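You operate a simulated robot arm through the tools that you are given. There is no shell and no other tool.

You are at the controls of a simulated two-armed robot. One attempt, no reset.

JOB
Put the jar labelled "eyelets" from the chest top behind the cloth rolls on the bench top behind the wooden press and the jar that says "corners" on the bare bench top. Close the braid drawer. The order is free. Set down upright: jar.
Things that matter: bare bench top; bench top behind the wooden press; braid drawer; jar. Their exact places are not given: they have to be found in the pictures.

It is judged by the outcome, as a careful person would: the job done as asked, and still so three seconds after it is handed in. It fails if anything else is knocked over, pushed out of place, dropped, spilled or broken. Flat cloth is picked up by pressing the open fingertips on it (5 to 10 N) and closing them slowly along it; thin cloth reads only 2 to 8 mm in the jaws.

ROBOT AND FRAMES
Two 7-joint arms with fingered hands on one trunk, on a base that moves. Base frame: it is fixed to the floor where the robot stands at the start and does not move with it; the origin is under the middle of the robot, x ahead of it, y to its left, z up; the surface under the hand at the start is at about z = 930. Units: mm, degrees, N and s.
The left shoulder is at the start at [30, 120, 1063], the right one opposite. With the tool pointing down near the work surface each hand reaches from about 300 to 700 mm from the robot's upright axis, wherever it stands, measured 20 degrees to its own side. Places, roughly: bare bench top [3100, 700, 900]; bench top behind the wooden press (17x42 cm) [-1780, -220, 900]; braid drawer [1700, -1100, 700]. Payload 4 kg a hand.
The tool frame of a hand sits at the grasp point between the pads (the TCP): z along the fingers, y along the line on which they close. The tips reach 19 mm beyond it. The gripper opens to 120 mm; its body begins 53 mm behind the TCP. The gripper is a hand of 3 fingers: y runs from the thumb to the fingers, the wrist lies at [0, 0, -219] in the tool frame, and closing takes about 1.5 s.
Orientation is told as [roll, pitch, yaw] about the base's x, y, z axes, in that order, counted from this pose: with the fingers straight down and closing along the base's y, the tool's x points along the base's -x, its y along +y and its z along -z.

CONTROLS
- The arms move only by the tool step_arm. It takes "left_steps", "right_steps" or both (then of equal length, played together; a hand with none holds still); each is a list of rows, each an object (a shift or turn left out is 0, a gripper value left out holds the last) with "linear": the shift along the tool's x, y, z in units of 200 mm (1.0 is 200 mm), a list of three; "turn": the turn, a rotation vector about the tool's x, y, z in units of 180 degrees (1.0 is 180 degrees), a list of three. In form: [{"linear": [dx, dy, dz], "turn": [wx, wy, wz]}, ...]. A call has 1 to 20 rows; each row is the pose to reach, as a shift and turn from the pose commanded when the call began, along the tool's axes at that moment. "left_hand" and "right_hand" are, for a hand that has rows, the opening in per cent of the stroke, from 0 (shut) to 100 (fully open), set as the call begins (left out, the last holds). A call with a number of a shift or a turn outside -1 to 1 is refused whole. Rows are played at 5 a second. More than 50 mm and 8.6 degrees between two rows, or a gripper value outside its range, and nothing of the call is played. Where a pose cannot be reached the arm comes as near as it can. A force on the tool above 40 N (or 10 N above the force at the start of the call, whichever is more), or a blocked arm, ends the call early, and 0.2 s more pass. The fingers move at their own pace (about 72 mm/s each) and stop on an object; they squeeze with about 24 N. The grip force told is the motor's: it shows also when the fingers shut on nothing. Time passes only in rows, and 0.2 s behind the last, so rows that repeat a pose let the fingers close. The reply holds the time, the measured pose of the TCP, the force on the tool along the base axes, the opening and the grip force, in the units named above and with some noise, with the torque about the TCP (base axes, N m) and any sound that the robot's microphone picked up, and new pictures: "views" is both (left out), scene, wrist or none (wrist: the cameras of the hands that moved).
- Cameras (640 x 400 px; columns grow to the right, rows downward): "scene" is now at [59.1, -11, 1606.2]; the picture's right is [-0.11, -0.99, 0.00], its down [-0.73, 0.08, -0.68] and it looks along [0.67, -0.07, -0.73] (base axes); focal length 293 px, centre (320, 200). "left" rides on the left gripper at [-66, -4, -79] in its tool frame; the picture's right is [0.05, -1.00, 0.00], its down [0.76, 0.04, -0.64] and it looks along [0.64, 0.04, 0.77] (tool axes); focal length 251 px, centre (320, 200). "right" rides on the right gripper at [66, -4, -79] in its tool frame; the picture's right is [0.05, 1.00, 0.00], its down [-0.76, 0.04, -0.64] and it looks along [-0.64, 0.03, 0.77] (tool axes); focal length 251 px, centre (320, 200).
- move_column(by): moves the trunk up (or, below 0, down) by that many mm; the arms and the scene camera ride with it, the base frame stays. It gives what a move gives, with no picture.
- steer(legs): drives the robot by 1 to 6 legs, each [ahead, turn to the left] in mm and degrees, along the robot's own axes; the way and the turn of a leg run together, so that a leg with both is an arc; at most 1500 mm and 180 degrees a leg. The arms and the cameras ride along, it lands a little off, and it stops where it bumps. It gives what a move gives, and a new picture of the scene camera.
- finger_targets(finger1, finger2, thumb_bend, hand): sets how far each is bent, from 0 (flat) to 1 (curled in); at 0.3 the hand is open as for a grip, at 0.7 the pads meet at the TCP. One left out holds its place. A second passes; each finger stops where it meets its share of the squeeze, and holds until it gets a number again. A gripper value or a shape takes the hand back. It gives what a move gives, with no picture; readings hold the bend of each and the force on the fingers (four entries, about 0 where the hand has none), thumb and palm.
- grasp_type(shape, hand): the hand has 3 fingers and takes this shape, open, in about a second: jaw (thumb against the fingers, like two jaws); tri (thumb and two fingers); tip (a fingertip pinch); poke (one finger out to press); point (the index stretched); flat (the hand flat); cup (the hand cupped); fist (a fist). The gripper value then closes the fingers along that shape, each until it touches; the sizes above hold for jaw. It gives what a move gives, with no picture.
- turn_head(pan, tilt): turns the head with the scene camera to pan (to the left, within 120 degrees either way) and tilt (down, from -29 to 69), counted from straight ahead of the robot. It gives what a move gives, and a new picture of the scene camera.
- point_at(camera, pixels): for up to 12 pixels [column, row] of the newest picture of that camera ("zoom" is the newest enlarged one), the place [x, y, z] in the base frame of the surface seen there, good to about 3 mm, but the place of the scene camera against the robot may be out by one fixed shift of up to 12 mm in any direction. The clock stands still meanwhile.
- enlarge(camera, box): a new picture of the part [left, top, right, bottom] of that camera's present view, enlarged. The clock stands still meanwhile.
- finish_job(): hands the job in; it is judged then, once.

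Open the grippers and draw the arms clear of the work before you hand the job in, unless the task says otherwise.

The tools are called as name(argument=value, ...) on one line, values as JSON. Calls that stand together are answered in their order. step_arm: Moves the arms, as the interface text tells. Its arguments: {"type":"object","properties":{"left_steps":{"type":"array","items":{"type":"object","properties":{"linear":{"type":"array","items":{"type":"number"}},"turn":{"type":"array","items":{"type":"number"}}}}},"left_hand":{"type":"number"},"right_steps":{"type":"array","items":{"type":"object","properties":{"linear":{"type":"array","items":{"type":"number"}},"turn":{"type":"array","items":{"type":"number"}}}}},"right_hand":{"type":"number"},"views":{"type":"string","enum":["both","scene","wrist","none"]}},"required":[]} The other tools are called the same way: move_column (by) moves the trunk up or down; grasp_type (shape, hand) gives the hand a shape; finger_targets (finger1, finger2, thumb_bend, hand) moves the fingers one by one; steer (legs) drives the base; turn_head (pan, tilt) turns the head that bears the scene camera; point_at (camera, pixels) gives the place of the surface under pixels of a picture; enlarge (camera, box) takes an enlarged picture of a part of a camera's view; finish_job () hands the job in.

At the start:

```text
time: 0.0
left_tool_pos: [370.1, 77.9, 1224.4]
left_orientation: [-0.1, 0.0, 0.7]
left_wrist_force: [-0.6, -0.6, 0.3]
left_wrist_torque: [-0.01, -0.03, -0.03]
left_grip_width: 119.8
left_grip_force: 0.1
left_shape: jaw
left_bend: [0.3, 0.3, 0.3]
left_finger forces: [0.1, 0.1, 0.1, 0.0, 0.0, 0.0]
right_tool_pos: [387.5, -225.0, 1189.8]
right_orientation: [0.0, 0.0, 0.8]
right_wrist_force: [0.1, -0.7, 0.4]
right_wrist_torque: [-0.01, 0.02, -0.03]
right_grip_width: 119.7
right_grip_force: 0.1
right_shape: jaw
right_bend: [0.3, 0.3, 0.3]
right_finger forces: [0.0, 0.1, 0.1, 0.0, 0.0, 0.0]
trunk travel left (down, up): [-275.0, 265.0]
robot x, y, heading: [1.3, -1.8, 0.0]
head pan, tilt (commanded): [-6.1, 47.3]
```

scene: 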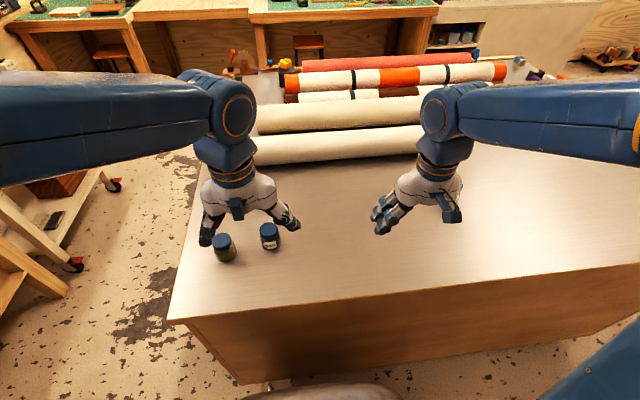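
right: 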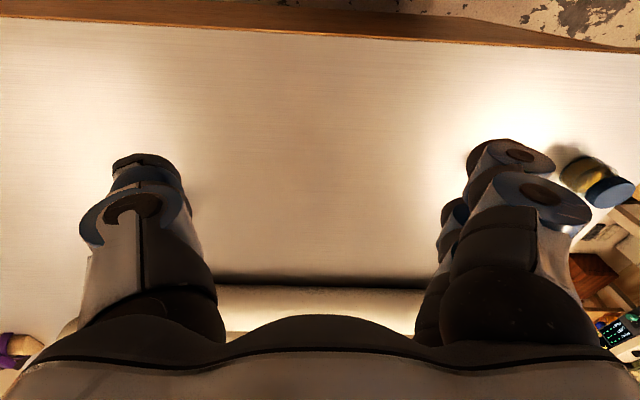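
left: 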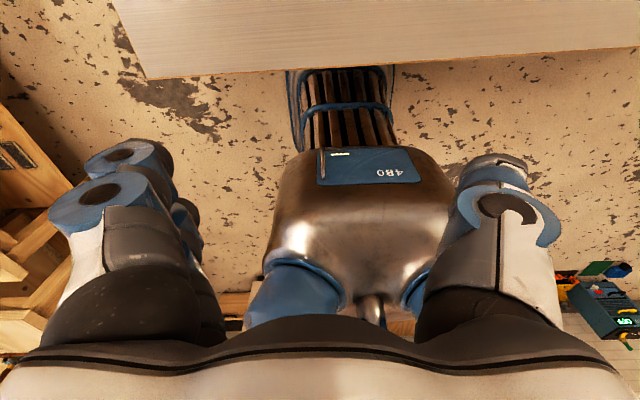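

The scene picture shows two jars at about (222,247) and (270,236) on the surface before me, with cloth rolls behind. I enlarge on them to read the labels.

enlarge(camera="scene", box=[180, 200, 320, 288])

point_at(camera="scene", pixels=[[222, 239], [270, 229], [224, 258], [271, 247], [300, 220], [330, 145], [180, 318], [450, 200]])

```text
4.55 times, centred on (250, 244) of scene
```

zoom: 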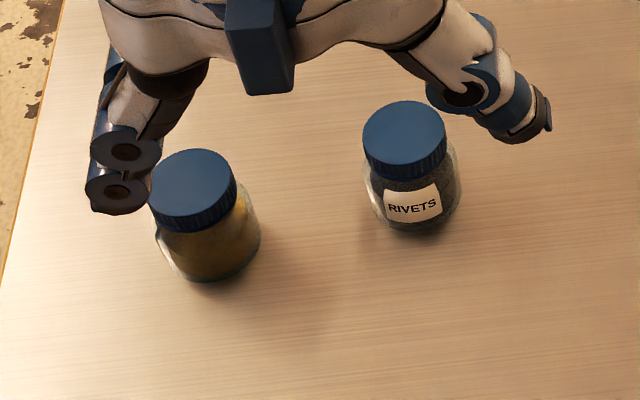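

```text
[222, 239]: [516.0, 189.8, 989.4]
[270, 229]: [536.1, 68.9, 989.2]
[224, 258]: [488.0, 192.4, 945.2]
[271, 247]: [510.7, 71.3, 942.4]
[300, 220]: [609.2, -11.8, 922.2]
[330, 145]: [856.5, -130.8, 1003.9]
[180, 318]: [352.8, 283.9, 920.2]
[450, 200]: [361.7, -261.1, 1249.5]
```

The right jar reads RIVETS; the left one's label is not in view. I look around the room with the head before moving.

turn_head(pan=0, tilt=15)

turn_head(pan=60, tilt=20)

turn_head(pan=120, tilt=20)

turn_head(pan=-60, tilt=20)

turn_head(pan=-120, tilt=20)

```text
time: 1.0
left_tool_pos: [370.7, 77.5, 1224.0]
left_orientation: [0.0, 0.1, 0.7]
left_wrist_force: [-0.3, 0.3, 0.2]
left_wrist_torque: [-0.01, -0.01, 0.02]
left_grip_width: 119.8
left_grip_force: 0.1
left_shape: jaw
left_bend: [0.3, 0.3, 0.3]
left_finger forces: [0.1, 0.1, 0.1, 0.0, 0.1, 0.0]
right_tool_pos: [386.8, -224.9, 1189.6]
right_orientation: [0.1, 0.0, 0.8]
right_wrist_force: [0.5, -0.6, 0.2]
right_wrist_torque: [0.0, 0.02, 0.01]
right_grip_width: 119.8
right_grip_force: 0.0
right_shape: jaw
right_bend: [0.3, 0.3, 0.3]
right_finger forces: [0.1, 0.1, 0.1, 0.1, 0.1, 0.1]
trunk travel left (down, up): [-275.0, 265.0]
robot x, y, heading: [-2.6, -5.6, 0.3]
head pan, tilt (commanded): [0.0, 15.0]
```

scene: 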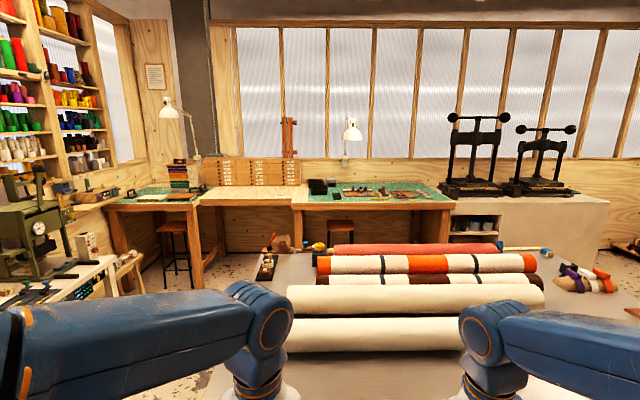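

```text
time: 2.3
left_tool_pos: [370.4, 76.6, 1224.0]
left_orientation: [-0.1, 0.0, 0.8]
left_wrist_force: [-0.4, 0.2, -0.2]
left_wrist_torque: [0.02, 0.01, 0.03]
left_grip_width: 120.1
left_grip_force: 0.0
left_shape: jaw
left_bend: [0.3, 0.3, 0.3]
left_finger forces: [0.0, 0.0, 0.0, 0.1, 0.1, 0.0]
right_tool_pos: [388.1, -225.0, 1188.7]
right_orientation: [0.0, 0.0, 0.8]
right_wrist_force: [0.6, -0.3, 0.5]
right_wrist_torque: [-0.03, 0.04, 0.01]
right_grip_width: 120.0
right_grip_force: 0.0
right_shape: jaw
right_bend: [0.3, 0.3, 0.3]
right_finger forces: [0.0, 0.0, 0.0, 0.0, 0.1, 0.1]
trunk travel left (down, up): [-275.0, 265.0]
robot x, y, heading: [2.2, 0.4, -0.1]
head pan, tilt (commanded): [60.0, 20.0]
```

scene: 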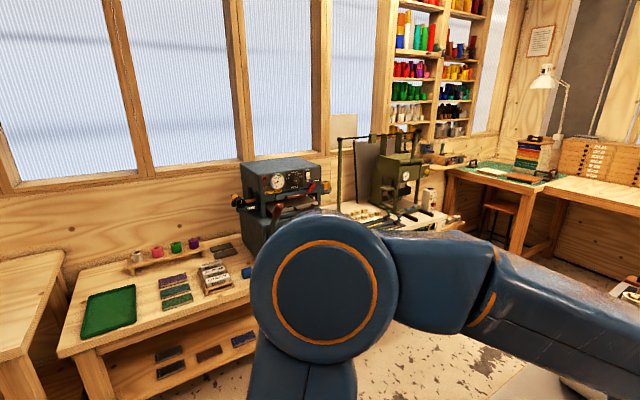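

```text
time: 3.6
left_tool_pos: [371.0, 77.9, 1223.7]
left_orientation: [0.1, 0.0, 0.8]
left_wrist_force: [-0.2, -0.2, -0.1]
left_wrist_torque: [0.0, -0.01, 0.0]
left_grip_width: 120.1
left_grip_force: 0.0
left_shape: jaw
left_bend: [0.3, 0.3, 0.3]
left_finger forces: [0.0, 0.0, 0.1, 0.0, 0.0, 0.0]
right_tool_pos: [388.0, -225.0, 1188.7]
right_orientation: [-0.1, 0.0, 0.9]
right_wrist_force: [0.3, -0.4, -0.6]
right_wrist_torque: [-0.02, -0.02, 0.0]
right_grip_width: 120.0
right_grip_force: 0.2
right_shape: jaw
right_bend: [0.3, 0.3, 0.3]
right_finger forces: [0.0, 0.0, 0.0, 0.0, 0.0, 0.0]
trunk travel left (down, up): [-275.0, 265.0]
robot x, y, heading: [0.9, -2.3, 0.0]
head pan, tilt (commanded): [120.0, 20.0]
```

scene: 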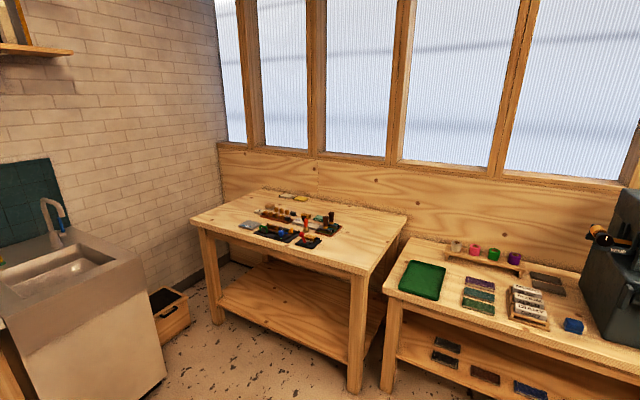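

```text
time: 6.3
left_tool_pos: [370.4, 77.2, 1222.9]
left_orientation: [0.0, 0.0, 0.8]
left_wrist_force: [0.9, -0.2, -0.1]
left_wrist_torque: [-0.04, 0.03, -0.01]
left_grip_width: 120.1
left_grip_force: 0.1
left_shape: jaw
left_bend: [0.3, 0.3, 0.3]
left_finger forces: [0.1, 0.0, 0.0, 0.0, 0.1, 0.0]
right_tool_pos: [387.8, -224.4, 1189.6]
right_orientation: [-0.1, 0.0, 0.8]
right_wrist_force: [0.6, -0.3, 0.5]
right_wrist_torque: [-0.03, -0.03, -0.01]
right_grip_width: 120.0
right_grip_force: 0.2
right_shape: jaw
right_bend: [0.3, 0.3, 0.3]
right_finger forces: [0.0, 0.0, 0.0, 0.0, 0.1, 0.0]
trunk travel left (down, up): [-275.0, 265.0]
robot x, y, heading: [0.7, -3.2, 0.1]
head pan, tilt (commanded): [-60.0, 20.0]
```

scene: 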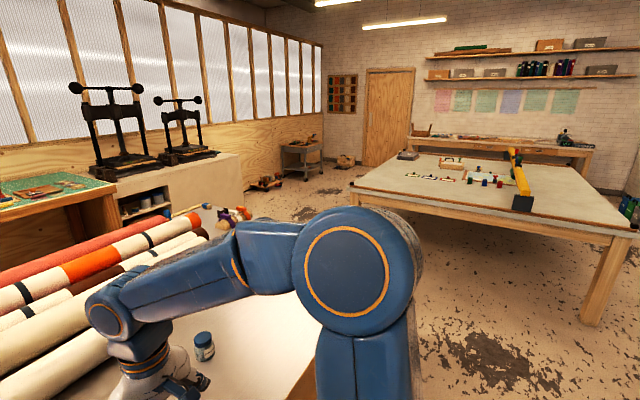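

```text
time: 7.6
left_tool_pos: [369.9, 77.8, 1223.8]
left_orientation: [0.0, 0.0, 0.7]
left_wrist_force: [-0.3, -0.5, 0.0]
left_wrist_torque: [-0.02, 0.0, 0.03]
left_grip_width: 120.1
left_grip_force: 0.1
left_shape: jaw
left_bend: [0.3, 0.3, 0.3]
left_finger forces: [0.1, 0.0, 0.0, 0.0, 0.1, 0.0]
right_tool_pos: [387.3, -226.2, 1189.4]
right_orientation: [0.0, 0.0, 0.8]
right_wrist_force: [0.3, -0.9, -0.6]
right_wrist_torque: [0.04, 0.01, -0.02]
right_grip_width: 119.9
right_grip_force: 0.1
right_shape: jaw
right_bend: [0.3, 0.3, 0.3]
right_finger forces: [0.0, 0.1, 0.1, 0.1, 0.0, 0.0]
trunk travel left (down, up): [-275.0, 265.0]
robot x, y, heading: [0.2, -1.9, -0.0]
head pan, tilt (commanded): [-120.0, 20.0]
```

scene: 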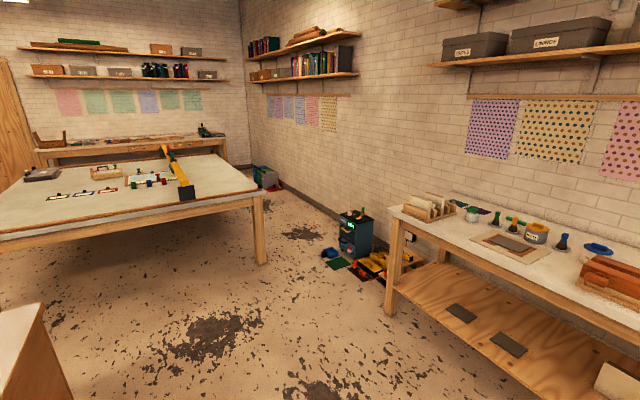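

There is a third jar near (204,345) in the -60° view, on the chest top to the right. I pan there to read its label and see the whole chest.

turn_head(pan=-45, tilt=40)

turn_head(pan=-80, tilt=40)

turn_head(pan=-25, tilt=40)

```text
time: 9.0
left_tool_pos: [369.9, 77.8, 1224.1]
left_orientation: [0.0, -0.1, 0.9]
left_wrist_force: [0.0, -0.1, -1.0]
left_wrist_torque: [0.05, -0.01, 0.03]
left_grip_width: 119.8
left_grip_force: 0.0
left_shape: jaw
left_bend: [0.3, 0.3, 0.3]
left_finger forces: [0.0, 0.0, 0.0, 0.1, 0.0, 0.0]
right_tool_pos: [385.7, -226.1, 1190.5]
right_orientation: [0.0, -0.1, 0.9]
right_wrist_force: [-0.8, -0.7, -0.5]
right_wrist_torque: [0.0, -0.03, -0.03]
right_grip_width: 120.0
right_grip_force: 0.1
right_shape: jaw
right_bend: [0.3, 0.3, 0.3]
right_finger forces: [0.1, 0.0, 0.0, 0.1, 0.0, 0.0]
trunk travel left (down, up): [-275.0, 265.0]
robot x, y, heading: [0.8, 2.3, -0.0]
head pan, tilt (commanded): [-45.0, 40.0]
```

scene: 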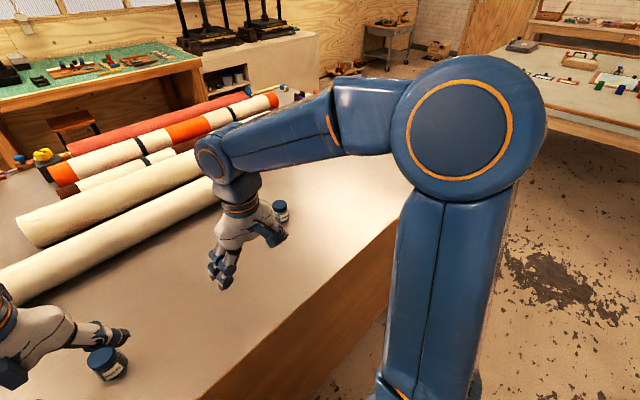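

```text
time: 10.1
left_tool_pos: [370.7, 77.0, 1222.4]
left_orientation: [0.1, 0.1, 0.8]
left_wrist_force: [-0.4, 0.6, 0.5]
left_wrist_torque: [0.02, -0.03, -0.01]
left_grip_width: 119.9
left_grip_force: 0.0
left_shape: jaw
left_bend: [0.3, 0.3, 0.3]
left_finger forces: [0.1, 0.0, 0.0, 0.0, 0.0, 0.0]
right_tool_pos: [388.2, -225.5, 1189.1]
right_orientation: [0.0, 0.0, 0.8]
right_wrist_force: [0.4, 0.1, -0.7]
right_wrist_torque: [0.0, 0.0, -0.03]
right_grip_width: 120.0
right_grip_force: 0.0
right_shape: jaw
right_bend: [0.3, 0.3, 0.3]
right_finger forces: [0.1, 0.0, 0.0, 0.0, 0.1, 0.0]
trunk travel left (down, up): [-275.0, 265.0]
robot x, y, heading: [1.2, -1.6, 0.2]
head pan, tilt (commanded): [-80.0, 40.0]
```

scene: 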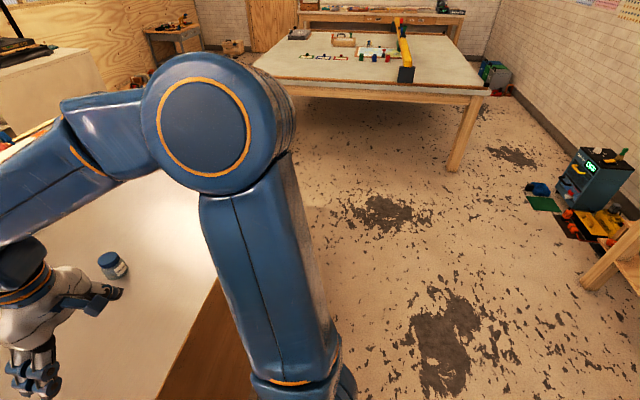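

```text
time: 11.3
left_tool_pos: [370.2, 77.2, 1223.4]
left_orientation: [0.1, 0.0, 0.9]
left_wrist_force: [0.3, 0.2, -0.3]
left_wrist_torque: [0.01, -0.01, 0.01]
left_grip_width: 120.2
left_grip_force: 0.1
left_shape: jaw
left_bend: [0.3, 0.3, 0.3]
left_finger forces: [0.0, 0.0, 0.0, 0.0, 0.0, 0.1]
right_tool_pos: [387.0, -224.7, 1188.6]
right_orientation: [-0.1, 0.0, 0.8]
right_wrist_force: [0.4, 0.3, -1.4]
right_wrist_torque: [0.02, -0.03, 0.01]
right_grip_width: 119.8
right_grip_force: 0.0
right_shape: jaw
right_bend: [0.3, 0.3, 0.3]
right_finger forces: [0.1, 0.0, 0.1, 0.0, 0.1, 0.0]
trunk travel left (down, up): [-275.0, 265.0]
robot x, y, heading: [0.1, 0.8, -0.1]
head pan, tilt (commanded): [-25.0, 40.0]
```

scene: 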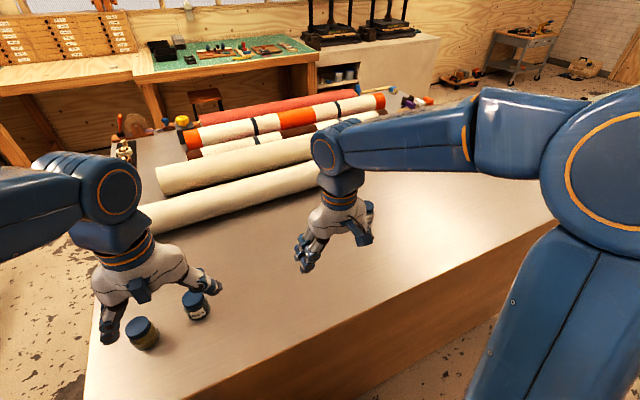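

I go back to the -80° view where the far jar shows at (112,265) and enlarge on its label, and measure the chest.

turn_head(pan=-72, tilt=40)

```text
time: 12.4
left_tool_pos: [370.3, 77.6, 1223.4]
left_orientation: [0.1, 0.0, 0.9]
left_wrist_force: [-0.6, -0.3, -0.2]
left_wrist_torque: [-0.01, 0.02, 0.01]
left_grip_width: 120.0
left_grip_force: 0.0
left_shape: jaw
left_bend: [0.3, 0.3, 0.3]
left_finger forces: [0.0, 0.0, 0.1, 0.0, 0.0, 0.0]
right_tool_pos: [386.9, -225.2, 1189.8]
right_orientation: [-0.1, 0.0, 0.9]
right_wrist_force: [-0.3, 0.4, -0.5]
right_wrist_torque: [0.0, -0.02, 0.01]
right_grip_width: 120.2
right_grip_force: 0.0
right_shape: jaw
right_bend: [0.3, 0.3, 0.3]
right_finger forces: [0.0, 0.1, 0.0, 0.0, 0.0, 0.0]
trunk travel left (down, up): [-275.0, 265.0]
robot x, y, heading: [2.9, -2.0, 0.0]
head pan, tilt (commanded): [-72.0, 40.0]
```

scene: 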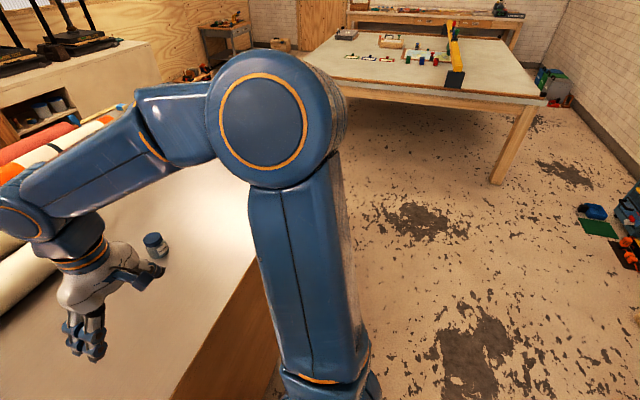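

The third jar is now at about (155,246). I enlarge it and measure it.

enlarge(camera="scene", box=[120, 220, 200, 270])

point_at(camera="scene", pixels=[[154, 239], [158, 252], [250, 263], [190, 380], [120, 120], [60, 180]])

```text
8.00 times, centred on (160, 245) of scene
```

zoom: 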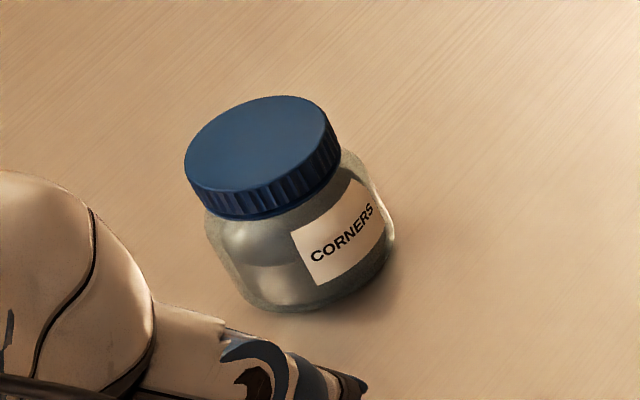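

```text
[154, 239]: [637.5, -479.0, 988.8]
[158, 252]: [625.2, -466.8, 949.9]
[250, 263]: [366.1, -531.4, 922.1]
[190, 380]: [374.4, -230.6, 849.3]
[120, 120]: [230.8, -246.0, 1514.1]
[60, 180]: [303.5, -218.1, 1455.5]
```

That is CORNERS, at about [632,-478]. Now I look over the rolls ahead for any other jar behind them.

turn_head(pan=0, tilt=25)

enlarge(camera="scene", box=[230, 130, 390, 230])

enlarge(camera="scene", box=[430, 130, 640, 260])

```text
time: 13.9
left_tool_pos: [370.2, 77.4, 1224.1]
left_orientation: [-0.1, 0.0, 0.8]
left_wrist_force: [-0.1, -0.3, 0.4]
left_wrist_torque: [0.0, 0.03, 0.0]
left_grip_width: 119.9
left_grip_force: 0.0
left_shape: jaw
left_bend: [0.3, 0.3, 0.3]
left_finger forces: [0.0, 0.1, 0.1, 0.1, 0.1, 0.1]
right_tool_pos: [386.3, -225.3, 1188.7]
right_orientation: [0.0, 0.0, 0.8]
right_wrist_force: [-0.4, 0.0, 0.5]
right_wrist_torque: [0.01, 0.02, -0.02]
right_grip_width: 119.9
right_grip_force: 0.1
right_shape: jaw
right_bend: [0.3, 0.3, 0.3]
right_finger forces: [0.1, 0.0, 0.0, 0.0, 0.0, 0.1]
trunk travel left (down, up): [-275.0, 265.0]
robot x, y, heading: [1.0, -0.2, -0.2]
head pan, tilt (commanded): [0.0, 25.0]
```

scene: 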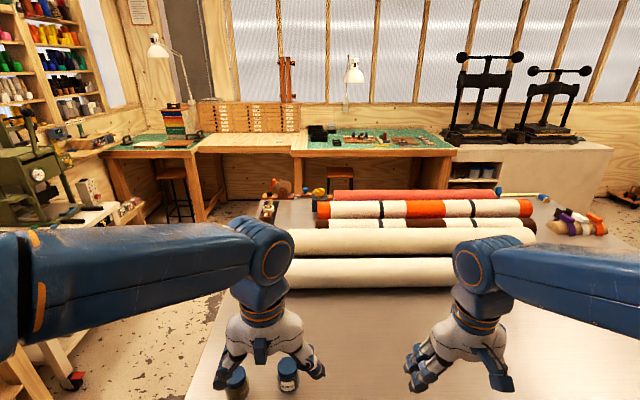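

```text
4.00 times, centred on (310, 180) of scene
```

zoom: 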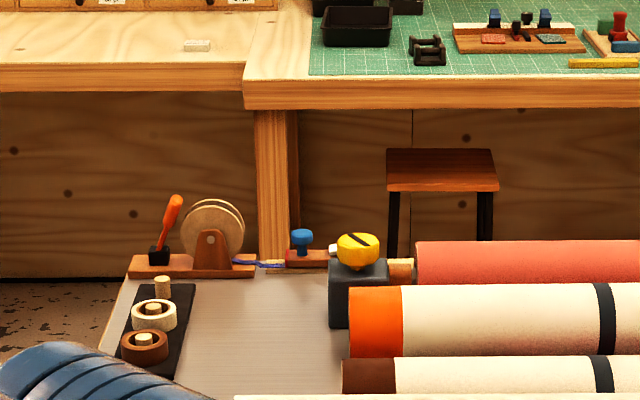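

```text
3.05 times, centred on (535, 195) of scene
```

zoom: 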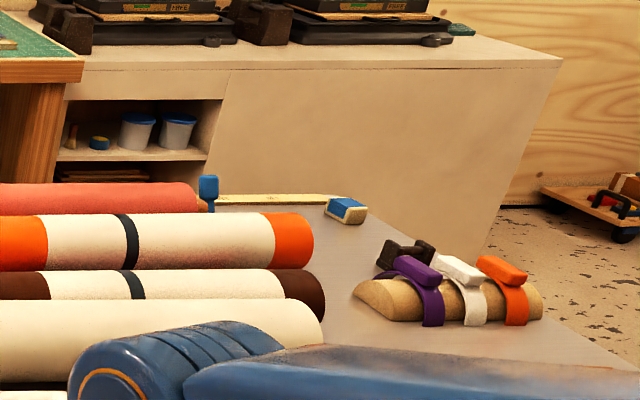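

I measure chest and bench extents from this view.

point_at(camera="scene", pixels=[[262, 200], [300, 205], [555, 205], [600, 215], [638, 290], [585, 225], [215, 143], [270, 143], [290, 152], [250, 137], [235, 152], [520, 290]])

point_at(camera="scene", pixels=[[535, 198], [545, 240], [320, 240], [320, 270], [420, 195], [290, 230], [300, 195], [640, 200], [610, 150], [500, 148]])

```text
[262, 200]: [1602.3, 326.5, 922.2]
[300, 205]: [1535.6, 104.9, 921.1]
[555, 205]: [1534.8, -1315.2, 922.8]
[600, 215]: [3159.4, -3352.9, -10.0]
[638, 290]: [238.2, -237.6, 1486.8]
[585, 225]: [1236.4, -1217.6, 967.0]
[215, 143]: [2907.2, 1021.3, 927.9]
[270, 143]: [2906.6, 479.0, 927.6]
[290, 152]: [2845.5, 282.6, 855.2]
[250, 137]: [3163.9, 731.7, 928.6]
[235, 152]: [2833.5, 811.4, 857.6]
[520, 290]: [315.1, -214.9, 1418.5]
```

```text
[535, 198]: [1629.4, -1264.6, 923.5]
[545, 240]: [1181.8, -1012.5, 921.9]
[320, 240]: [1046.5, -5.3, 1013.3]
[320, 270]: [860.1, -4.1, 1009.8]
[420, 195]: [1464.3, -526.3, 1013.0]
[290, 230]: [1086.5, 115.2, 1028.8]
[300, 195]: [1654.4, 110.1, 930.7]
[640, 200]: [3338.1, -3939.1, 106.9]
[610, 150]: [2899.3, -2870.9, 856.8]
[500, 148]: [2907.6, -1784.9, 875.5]
```

The chest spans about x 350–1700, y −1315–330, so the drawers face +x on its far side, and the rear top (my side) is "behind the rolls". I'll move the left hand forward past the left jar so that its rear-looking camera can read the hidden label.

step_arm(left_steps=[{"linear": [-0.2, 0.1, 0]}, {"linear": [-0.4, 0.22, 0]}, {"linear": [-0.6, 0.34, 0]}, {"linear": [-0.8, 0.46, 0]}, {"linear": [-1.0, 0.58, 0]}], views="none")

step_arm(left_steps=[{"linear": [-0.2, 0, 0.1]}, {"linear": [-0.4, 0, 0.2]}, {"linear": [-0.5, 0, 0.25]}, {"linear": [-0.5, 0, 0.25]}], views="wrist")

```text
time: 15.1
left_tool_pos: [568.6, 195.4, 1222.2]
left_orientation: [0.0, 0.2, 0.7]
left_wrist_force: [0.6, -0.1, 0.2]
left_wrist_torque: [-0.03, 0.02, 0.01]
left_grip_width: 119.9
left_grip_force: 0.0
left_shape: jaw
left_bend: [0.3, 0.3, 0.3]
left_finger forces: [0.1, 0.1, 0.0, 0.0, 0.0, 0.1]
right_tool_pos: [389.1, -225.5, 1189.5]
right_orientation: [0.0, 0.1, 0.8]
right_wrist_force: [0.3, -0.3, -1.0]
right_wrist_torque: [0.01, 0.01, 0.02]
right_grip_width: 119.9
right_grip_force: 0.1
right_shape: jaw
right_bend: [0.3, 0.3, 0.3]
right_finger forces: [0.0, 0.1, 0.1, 0.0, 0.1, 0.1]
trunk travel left (down, up): [-275.0, 265.0]
robot x, y, heading: [0.9, -2.5, 0.0]
head pan, tilt (commanded): [0.0, 25.0]
```

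```text
time: 16.1
left_tool_pos: [648.0, 195.8, 1177.0]
left_orientation: [0.0, 0.1, 0.7]
left_wrist_force: [0.6, 0.0, -0.4]
left_wrist_torque: [0.0, 0.0, -0.01]
left_grip_width: 119.8
left_grip_force: 0.0
left_shape: jaw
left_bend: [0.3, 0.3, 0.3]
left_finger forces: [0.0, 0.0, 0.0, 0.0, 0.0, 0.0]
left hand out of reach, approached as far as the arm can: row 2, 3, 4
right_tool_pos: [388.6, -224.8, 1188.2]
right_orientation: [-0.1, 0.0, 0.8]
right_wrist_force: [0.8, -0.2, -0.9]
right_wrist_torque: [-0.01, 0.01, -0.01]
right_grip_width: 120.0
right_grip_force: 0.0
right_shape: jaw
right_bend: [0.3, 0.3, 0.3]
right_finger forces: [0.0, 0.1, 0.1, 0.0, 0.1, 0.0]
trunk travel left (down, up): [-275.0, 265.0]
robot x, y, heading: [-0.2, -2.5, 0.1]
head pan, tilt (commanded): [0.0, 25.0]
```

left: 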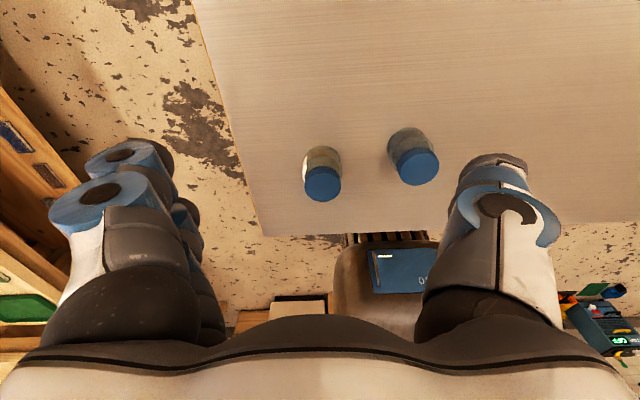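

The left wrist camera shows the jar at (322,172) with a label at its left side (307,165); I enlarge.

enlarge(camera="left", box=[282, 138, 362, 208])

point_at(camera="left", pixels=[[322, 185], [308, 165], [417, 168], [360, 160], [322, 150]])

```text
5.71 times, centred on (322, 173) of left
```

zoom: 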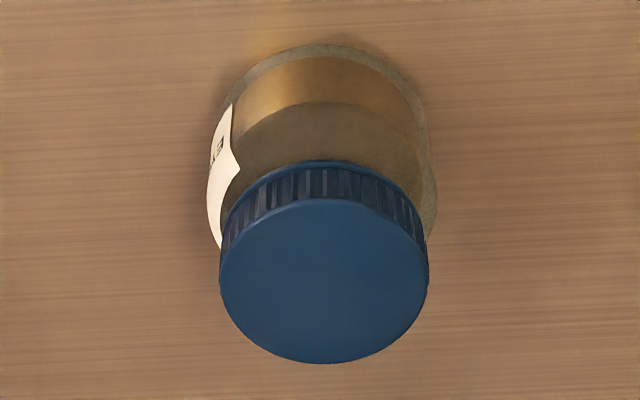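

```text
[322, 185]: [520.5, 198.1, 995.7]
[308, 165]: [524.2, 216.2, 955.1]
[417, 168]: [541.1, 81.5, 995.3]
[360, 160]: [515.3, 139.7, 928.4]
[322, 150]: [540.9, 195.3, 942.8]
```

The label on its +y side starts with "EY…" (upside down), so this is the eyelets jar, centred about [517,198], lid top z≈996, bench z≈929. I bring the left hand above it with the fingers at 78 % so the thumb stays clear of the RIVETS jar at y≈80.

step_arm(left_steps=[{"linear": [0.2, 0, 0.05]}, {"linear": [0.4, 0, 0.1]}, {"linear": [0.6, 0, 0.15]}, {"linear": [0.765, 0.015, 0.2]}, {"linear": [0.765, 0.015, 0.35]}, {"linear": [0.765, 0.015, 0.35]}], left_hand=78, views="wrist")

point_at(camera="left", pixels=[[320, 80], [320, 100], [320, 120], [300, 100], [340, 100], [425, 80]])

```text
time: 17.5
left_tool_pos: [493.3, 196.5, 1107.5]
left_orientation: [0.0, 0.0, 0.8]
left_wrist_force: [0.1, -0.4, -0.1]
left_wrist_torque: [0.02, -0.05, -0.04]
left_grip_width: 94.0
left_grip_force: 0.1
left_shape: jaw
left_bend: [0.25, 0.25, 0.11]
left_finger forces: [0.0, 0.0, 0.0, 0.1, 0.1, 0.0]
right_tool_pos: [385.7, -224.5, 1188.9]
right_orientation: [0.0, 0.0, 0.8]
right_wrist_force: [0.1, -0.1, 0.2]
right_wrist_torque: [0.0, 0.02, -0.01]
right_grip_width: 120.1
right_grip_force: 0.0
right_shape: jaw
right_bend: [0.3, 0.3, 0.3]
right_finger forces: [0.1, 0.0, 0.0, 0.1, 0.1, 0.1]
trunk travel left (down, up): [-275.0, 265.0]
robot x, y, heading: [-0.4, 2.6, 0.2]
head pan, tilt (commanded): [0.0, 25.0]
```

left: 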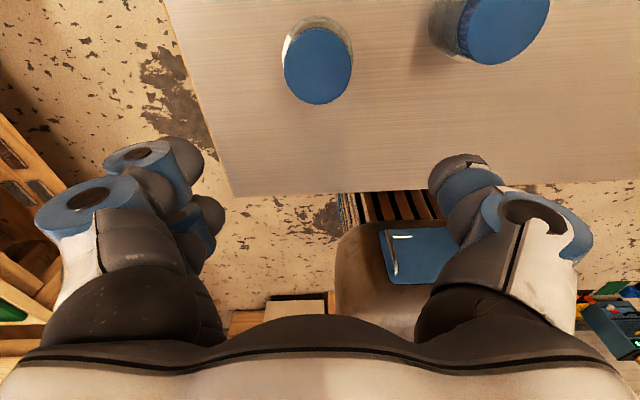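

```text
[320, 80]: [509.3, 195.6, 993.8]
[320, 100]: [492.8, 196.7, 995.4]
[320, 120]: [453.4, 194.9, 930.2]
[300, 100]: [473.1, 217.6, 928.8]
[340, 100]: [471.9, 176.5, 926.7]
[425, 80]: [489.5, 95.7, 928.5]
```

The lid centre is at about (318,66) in the wrist picture, i.e. x≈516, y≈197. I shift 23 mm forward and descend straight to TCP z≈958, tips a few mm above the top.

step_arm(left_steps=[{"linear": [-0.115, 0.002, 0.05]}, {"linear": [-0.115, 0.002, 0.25]}, {"linear": [-0.115, 0.002, 0.45]}, {"linear": [-0.115, 0.002, 0.6]}, {"linear": [-0.115, 0.002, 0.74]}, {"linear": [-0.115, 0.002, 0.74]}], left_hand=78, views="both")

```text
time: 18.9
left_tool_pos: [514.5, 196.8, 959.4]
left_orientation: [0.0, 0.0, 0.8]
left_wrist_force: [0.7, -0.9, 0.5]
left_wrist_torque: [0.0, -0.02, 0.0]
left_grip_width: 93.9
left_grip_force: 0.2
left_shape: jaw
left_bend: [0.25, 0.25, 0.11]
left_finger forces: [0.0, 0.0, 0.0, 0.1, 0.1, 0.1]
right_tool_pos: [386.7, -224.8, 1189.4]
right_orientation: [0.0, 0.0, 0.8]
right_wrist_force: [0.0, 0.1, 0.2]
right_wrist_torque: [0.0, -0.04, -0.01]
right_grip_width: 119.6
right_grip_force: 0.1
right_shape: jaw
right_bend: [0.3, 0.3, 0.3]
right_finger forces: [0.1, 0.1, 0.1, 0.0, 0.0, 0.0]
trunk travel left (down, up): [-275.0, 265.0]
robot x, y, heading: [1.4, 1.5, -0.2]
head pan, tilt (commanded): [0.0, 25.0]
```

scene: 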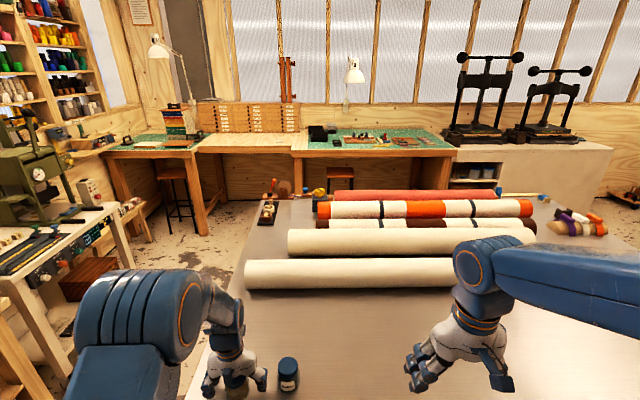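
left: 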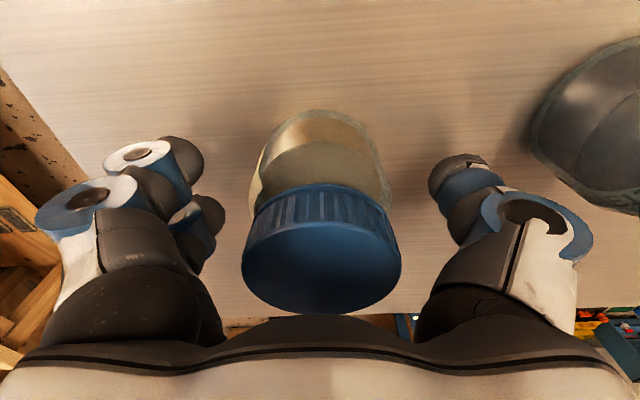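

The jar is centred between the thumb and the fingers. I close the hand with repeated rows.

step_arm(left_steps=[{"linear": [0, 0, 0]}, {"linear": [0, 0, 0]}, {"linear": [0, 0, 0]}, {"linear": [0, 0, 0]}, {"linear": [0, 0, 0]}, {"linear": [0, 0, 0]}, {"linear": [0, 0, 0]}, {"linear": [0, 0, 0]}, {"linear": [0, 0, 0]}], left_hand=0, views="wrist")

```text
time: 20.9
left_tool_pos: [516.1, 197.0, 959.8]
left_orientation: [0.0, -0.1, 0.7]
left_wrist_force: [-0.5, 0.3, -0.3]
left_wrist_torque: [-0.01, -0.01, -0.02]
left_grip_width: 46.1
left_grip_force: 24.3
left_shape: jaw
left_bend: [0.39, 0.39, 0.96]
left_finger forces: [9.0, 10.4, 0.0, 0.0, 21.5, 0.0]
right_tool_pos: [388.1, -225.8, 1189.5]
right_orientation: [0.1, 0.0, 0.8]
right_wrist_force: [-0.4, -0.1, -0.3]
right_wrist_torque: [0.0, 0.0, 0.02]
right_grip_width: 120.0
right_grip_force: 0.1
right_shape: jaw
right_bend: [0.3, 0.3, 0.3]
right_finger forces: [0.0, 0.1, 0.0, 0.0, 0.1, 0.0]
trunk travel left (down, up): [-275.0, 265.0]
robot x, y, heading: [-2.3, 1.9, -0.2]
head pan, tilt (commanded): [0.0, 25.0]
```

left: 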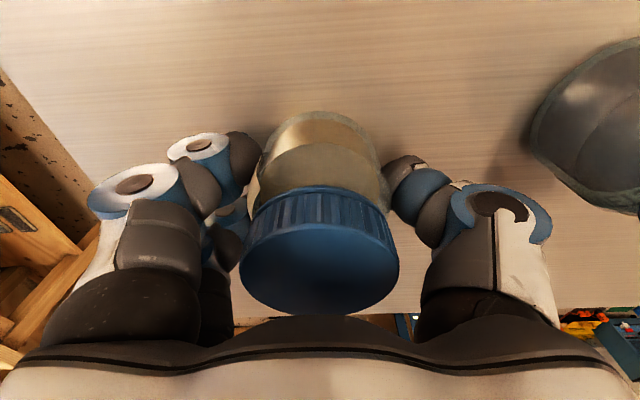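

Held: grip 24 N at 46 mm. I lift straight up about 200 mm.

step_arm(left_steps=[{"linear": [0, 0, -0.08]}, {"linear": [0, 0, -0.2]}, {"linear": [0, 0, -0.4]}, {"linear": [0, 0, -0.6]}, {"linear": [0, 0, -0.8]}, {"linear": [0, 0, -1.0]}, {"linear": [0, 0, -1.0]}], views="both")

enlarge(camera="left", box=[200, 80, 440, 330])

```text
time: 22.5
left_tool_pos: [517.8, 196.0, 1158.9]
left_orientation: [0.0, 0.0, 0.8]
left_wrist_force: [1.0, -0.7, -2.0]
left_wrist_torque: [-0.03, 0.03, 0.03]
left_grip_width: 45.8
left_grip_force: 24.3
left_shape: jaw
left_bend: [0.39, 0.39, 0.96]
left_finger forces: [9.0, 10.3, 0.0, 0.1, 21.4, 0.0]
right_tool_pos: [388.3, -225.1, 1189.1]
right_orientation: [0.0, 0.1, 0.8]
right_wrist_force: [0.3, 0.9, -0.2]
right_wrist_torque: [0.0, 0.03, 0.0]
right_grip_width: 120.0
right_grip_force: 0.2
right_shape: jaw
right_bend: [0.3, 0.3, 0.3]
right_finger forces: [0.0, 0.0, 0.0, 0.0, 0.1, 0.0]
trunk travel left (down, up): [-275.0, 265.0]
robot x, y, heading: [3.8, -1.8, 0.1]
head pan, tilt (commanded): [0.0, 25.0]
```

scene: 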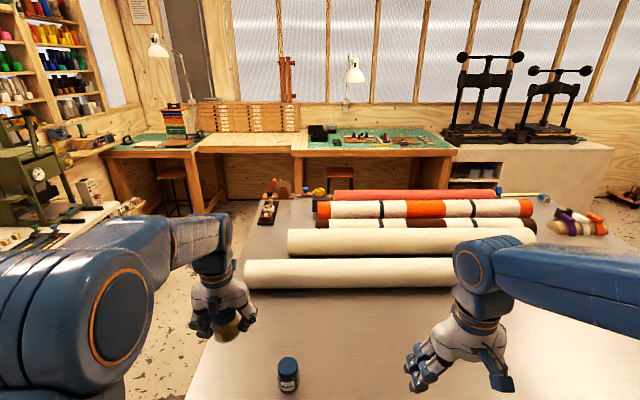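
left: 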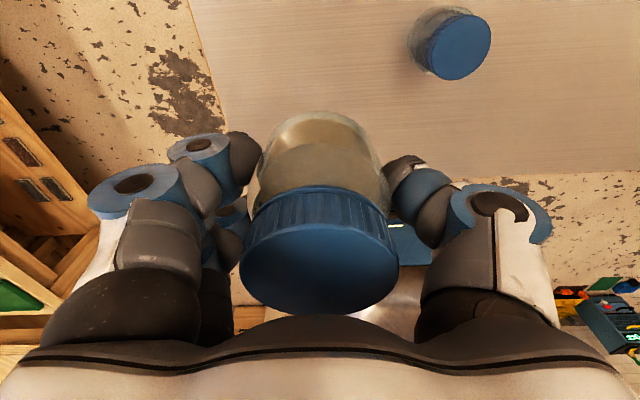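

```text
1.60 times, centred on (320, 205) of left
```

zoom: 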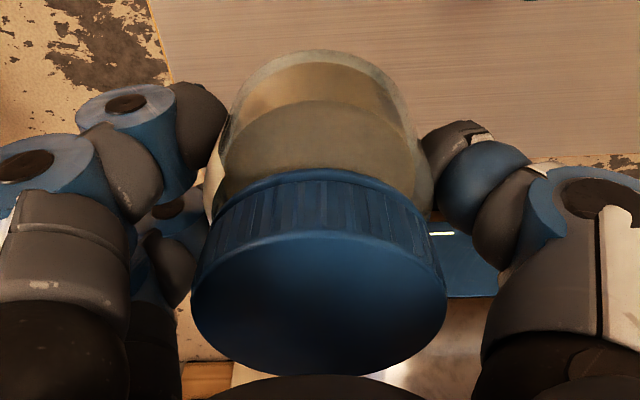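

The jar hangs firmly (about 2 N weight). I draw the left hand back to the carry pose near the body and turn the head back to look behind the robot once I turn.

step_arm(left_steps=[{"linear": [0.2, -0.1, -0.1]}, {"linear": [0.4, -0.2, -0.2]}, {"linear": [0.6, -0.3, -0.3]}, {"linear": [0.7, -0.4, -0.4]}, {"linear": [0.7, -0.4, -0.4]}], views="none")

steer(legs=[[-150, 0], [0, -90]])

turn_head(pan=-70, tilt=25)

```text
time: 23.7
left_tool_pos: [377.6, 114.4, 1238.2]
left_orientation: [0.0, 0.1, 0.7]
left_wrist_force: [0.2, -0.1, -1.4]
left_wrist_torque: [-0.02, 0.01, -0.03]
left_grip_width: 45.5
left_grip_force: 23.7
left_shape: jaw
left_bend: [0.39, 0.39, 0.96]
left_finger forces: [9.1, 10.6, 0.1, 0.1, 21.5, 0.1]
right_tool_pos: [387.4, -225.3, 1189.1]
right_orientation: [0.1, 0.0, 0.8]
right_wrist_force: [-0.9, 0.4, 0.4]
right_wrist_torque: [0.0, -0.04, -0.02]
right_grip_width: 120.0
right_grip_force: 0.1
right_shape: jaw
right_bend: [0.3, 0.3, 0.3]
right_finger forces: [0.1, 0.0, 0.0, 0.0, 0.0, 0.0]
trunk travel left (down, up): [-275.0, 265.0]
robot x, y, heading: [0.9, -2.0, -0.1]
head pan, tilt (commanded): [0.0, 25.0]
```

```text
time: 27.4
left_tool_pos: [168.1, -236.6, 1237.5]
left_orientation: [0.2, 0.0, -53.9]
left_wrist_force: [0.5, -0.2, -1.2]
left_wrist_torque: [0.02, -0.04, -0.02]
left_grip_width: 45.5
left_grip_force: 23.4
left_shape: jaw
left_bend: [0.39, 0.39, 0.96]
left_finger forces: [9.9, 11.0, 0.0, 0.0, 22.8, 0.0]
right_tool_pos: [-102.6, -442.1, 1189.0]
right_orientation: [0.0, 0.1, -53.7]
right_wrist_force: [-0.3, 0.2, -0.1]
right_wrist_torque: [-0.01, -0.03, -0.02]
right_grip_width: 119.8
right_grip_force: 0.1
right_shape: jaw
right_bend: [0.3, 0.3, 0.3]
right_finger forces: [0.0, 0.1, 0.1, 0.1, 0.0, 0.0]
trunk travel left (down, up): [-275.0, 265.0]
robot x, y, heading: [-105.3, 35.1, -56.0]
head pan, tilt (commanded): [0.0, 25.0]
stopped in leg 2: the robot was blocked; the commanded pose is now the measured one
```

scene: 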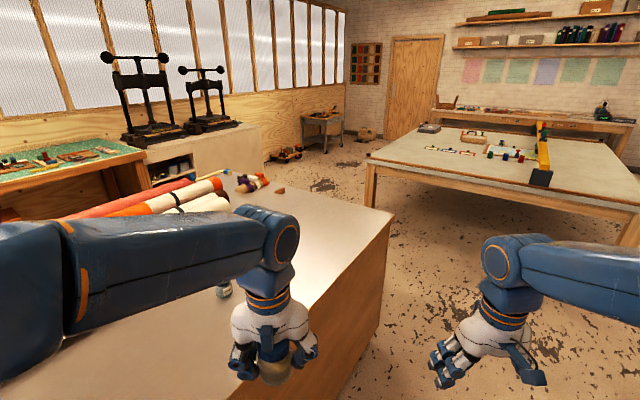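

```text
time: 28.8
left_tool_pos: [169.3, -236.0, 1237.3]
left_orientation: [0.1, 0.0, -53.8]
left_wrist_force: [-0.3, 0.2, -2.0]
left_wrist_torque: [0.01, -0.02, 0.04]
left_grip_width: 45.4
left_grip_force: 24.0
left_shape: jaw
left_bend: [0.39, 0.39, 0.96]
left_finger forces: [9.9, 10.9, 0.0, 0.1, 22.7, 0.1]
right_tool_pos: [-101.4, -440.9, 1190.5]
right_orientation: [0.0, 0.0, -53.7]
right_wrist_force: [-0.2, -0.2, 0.8]
right_wrist_torque: [-0.01, -0.01, 0.03]
right_grip_width: 120.0
right_grip_force: 0.1
right_shape: jaw
right_bend: [0.3, 0.3, 0.3]
right_finger forces: [0.0, 0.1, 0.0, 0.0, 0.0, 0.1]
trunk travel left (down, up): [-275.0, 265.0]
robot x, y, heading: [-102.5, 35.0, -55.3]
head pan, tilt (commanded): [-70.0, 25.0]
```

scene: 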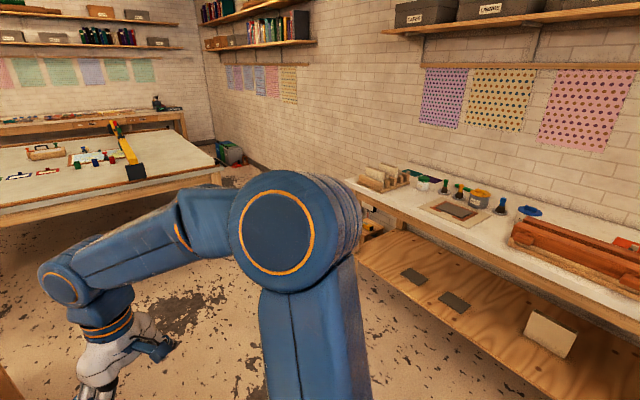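

The turn was blocked at heading −56°; I look down around the base on both sides to see what it touches.

turn_head(pan=60, tilt=60)

turn_head(pan=120, tilt=50)

turn_head(pan=-120, tilt=50)

```text
time: 30.9
left_tool_pos: [169.9, -236.2, 1237.5]
left_orientation: [0.1, 0.0, -53.8]
left_wrist_force: [-0.1, 0.0, -2.4]
left_wrist_torque: [0.0, 0.0, 0.0]
left_grip_width: 45.4
left_grip_force: 23.7
left_shape: jaw
left_bend: [0.39, 0.39, 0.96]
left_finger forces: [9.9, 11.1, 0.0, 0.0, 22.7, 0.0]
right_tool_pos: [-102.0, -441.2, 1188.8]
right_orientation: [-0.1, 0.1, -53.7]
right_wrist_force: [0.9, 0.0, -0.4]
right_wrist_torque: [0.0, 0.0, 0.02]
right_grip_width: 119.9
right_grip_force: 0.1
right_shape: jaw
right_bend: [0.3, 0.3, 0.3]
right_finger forces: [0.1, 0.1, 0.0, 0.1, 0.1, 0.0]
trunk travel left (down, up): [-275.0, 265.0]
robot x, y, heading: [-99.9, 37.6, -55.6]
head pan, tilt (commanded): [60.0, 60.0]
```

scene: 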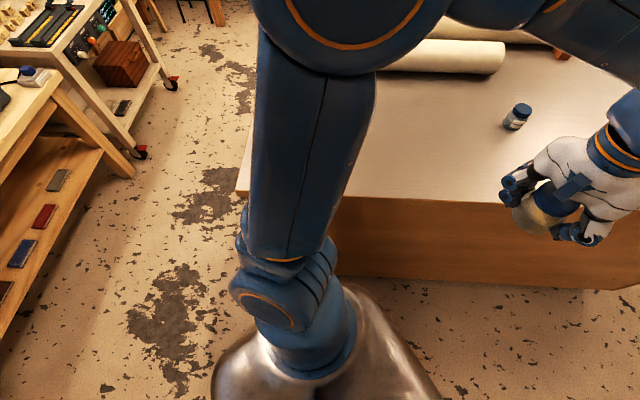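

```text
time: 32.2
left_tool_pos: [169.3, -237.1, 1238.0]
left_orientation: [0.1, 0.0, -53.8]
left_wrist_force: [0.3, -0.6, -2.1]
left_wrist_torque: [-0.02, -0.01, 0.01]
left_grip_width: 45.3
left_grip_force: 23.9
left_shape: jaw
left_bend: [0.39, 0.39, 0.96]
left_finger forces: [10.0, 11.1, 0.0, 0.0, 22.7, 0.0]
right_tool_pos: [-101.4, -442.1, 1188.2]
right_orientation: [0.0, 0.0, -53.6]
right_wrist_force: [0.4, 0.0, 1.1]
right_wrist_torque: [0.0, -0.03, 0.04]
right_grip_width: 120.0
right_grip_force: 0.1
right_shape: jaw
right_bend: [0.3, 0.3, 0.3]
right_finger forces: [0.0, 0.0, 0.1, 0.1, 0.0, 0.0]
trunk travel left (down, up): [-275.0, 265.0]
robot x, y, heading: [-106.6, 36.2, -55.5]
head pan, tilt (commanded): [120.0, 50.0]
```

scene: 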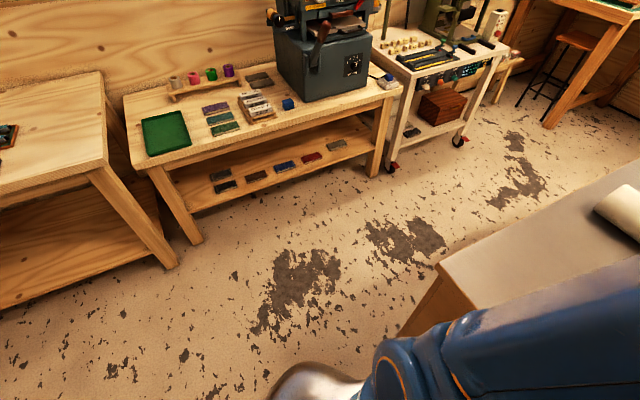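

```text
time: 35.6
left_tool_pos: [169.1, -237.4, 1237.5]
left_orientation: [0.1, -0.1, -53.8]
left_wrist_force: [0.1, 1.0, -2.3]
left_wrist_torque: [-0.02, 0.0, -0.01]
left_grip_width: 45.5
left_grip_force: 24.1
left_shape: jaw
left_bend: [0.39, 0.39, 0.96]
left_finger forces: [10.0, 11.0, 0.1, 0.0, 22.7, 0.0]
right_tool_pos: [-100.5, -442.6, 1189.6]
right_orientation: [0.0, 0.0, -53.6]
right_wrist_force: [0.1, 0.0, 0.8]
right_wrist_torque: [-0.01, 0.02, -0.02]
right_grip_width: 120.1
right_grip_force: 0.0
right_shape: jaw
right_bend: [0.3, 0.3, 0.3]
right_finger forces: [0.1, 0.0, 0.1, 0.0, 0.0, 0.0]
trunk travel left (down, up): [-275.0, 265.0]
robot x, y, heading: [-103.5, 33.5, -55.7]
head pan, tilt (commanded): [-120.0, 50.0]
```

scene: 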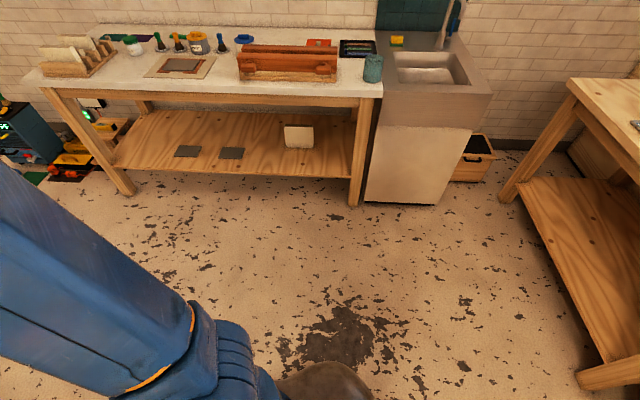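

It is the front-left of the base against the chest; the floor behind is clear. I back off 250 mm, then continue the turn toward the press bench.

steer(legs=[[-280, 0], [0, -110]])

turn_head(pan=0, tilt=30)

```text
time: 39.9
left_tool_pos: [-300.8, -117.8, 1237.6]
left_orientation: [0.1, 0.0, -105.5]
left_wrist_force: [-0.8, 1.9, -1.5]
left_wrist_torque: [-0.04, -0.02, 0.01]
left_grip_width: 45.3
left_grip_force: 23.8
left_shape: jaw
left_bend: [0.4, 0.4, 0.95]
left_finger forces: [9.9, 11.2, 0.1, 0.0, 22.7, 0.1]
right_tool_pos: [-628.2, -32.8, 1189.5]
right_orientation: [0.1, 0.0, -105.6]
right_wrist_force: [-0.3, 0.4, -0.1]
right_wrist_torque: [-0.03, -0.02, -0.01]
right_grip_width: 120.3
right_grip_force: 0.0
right_shape: jaw
right_bend: [0.3, 0.3, 0.3]
right_finger forces: [0.1, 0.0, 0.0, 0.0, 0.1, 0.0]
trunk travel left (down, up): [-275.0, 265.0]
robot x, y, heading: [-206.7, 247.7, -107.4]
head pan, tilt (commanded): [-120.0, 50.0]
stopped in leg 2: the robot was blocked; the commanded pose is now the measured one
```

scene: 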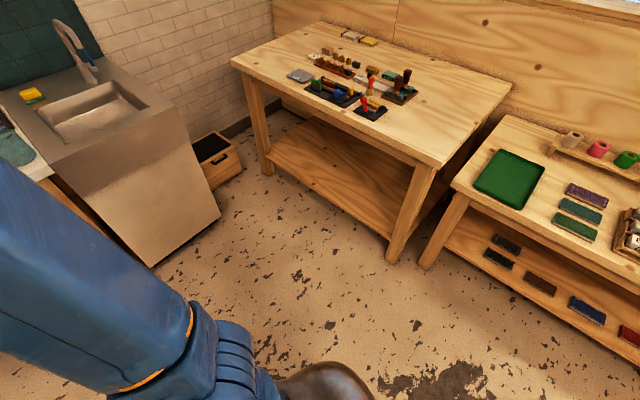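

```text
time: 41.9
left_tool_pos: [-299.2, -121.5, 1235.8]
left_orientation: [0.0, 0.1, -105.6]
left_wrist_force: [0.3, 0.1, -2.0]
left_wrist_torque: [0.01, 0.01, -0.01]
left_grip_width: 45.4
left_grip_force: 24.1
left_shape: jaw
left_bend: [0.4, 0.4, 0.95]
left_finger forces: [10.0, 11.2, 0.0, 0.0, 22.6, 0.1]
right_tool_pos: [-627.6, -34.7, 1188.9]
right_orientation: [0.0, 0.1, -105.5]
right_wrist_force: [-0.6, -0.7, 0.3]
right_wrist_torque: [-0.02, 0.0, 0.02]
right_grip_width: 120.0
right_grip_force: 0.1
right_shape: jaw
right_bend: [0.3, 0.3, 0.3]
right_finger forces: [0.1, 0.1, 0.1, 0.1, 0.0, 0.1]
trunk travel left (down, up): [-275.0, 265.0]
robot x, y, heading: [-199.1, 251.0, -107.6]
head pan, tilt (commanded): [0.0, 30.0]
```

scene: 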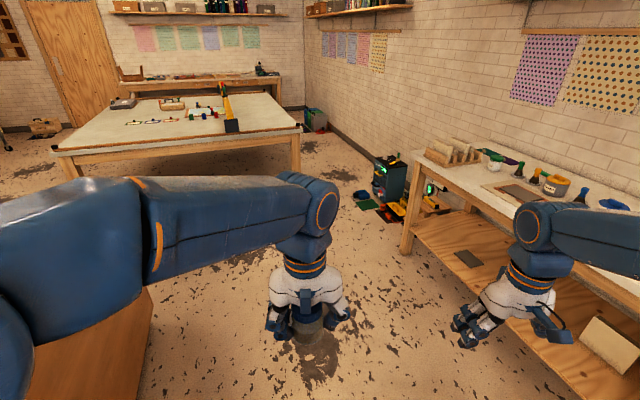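

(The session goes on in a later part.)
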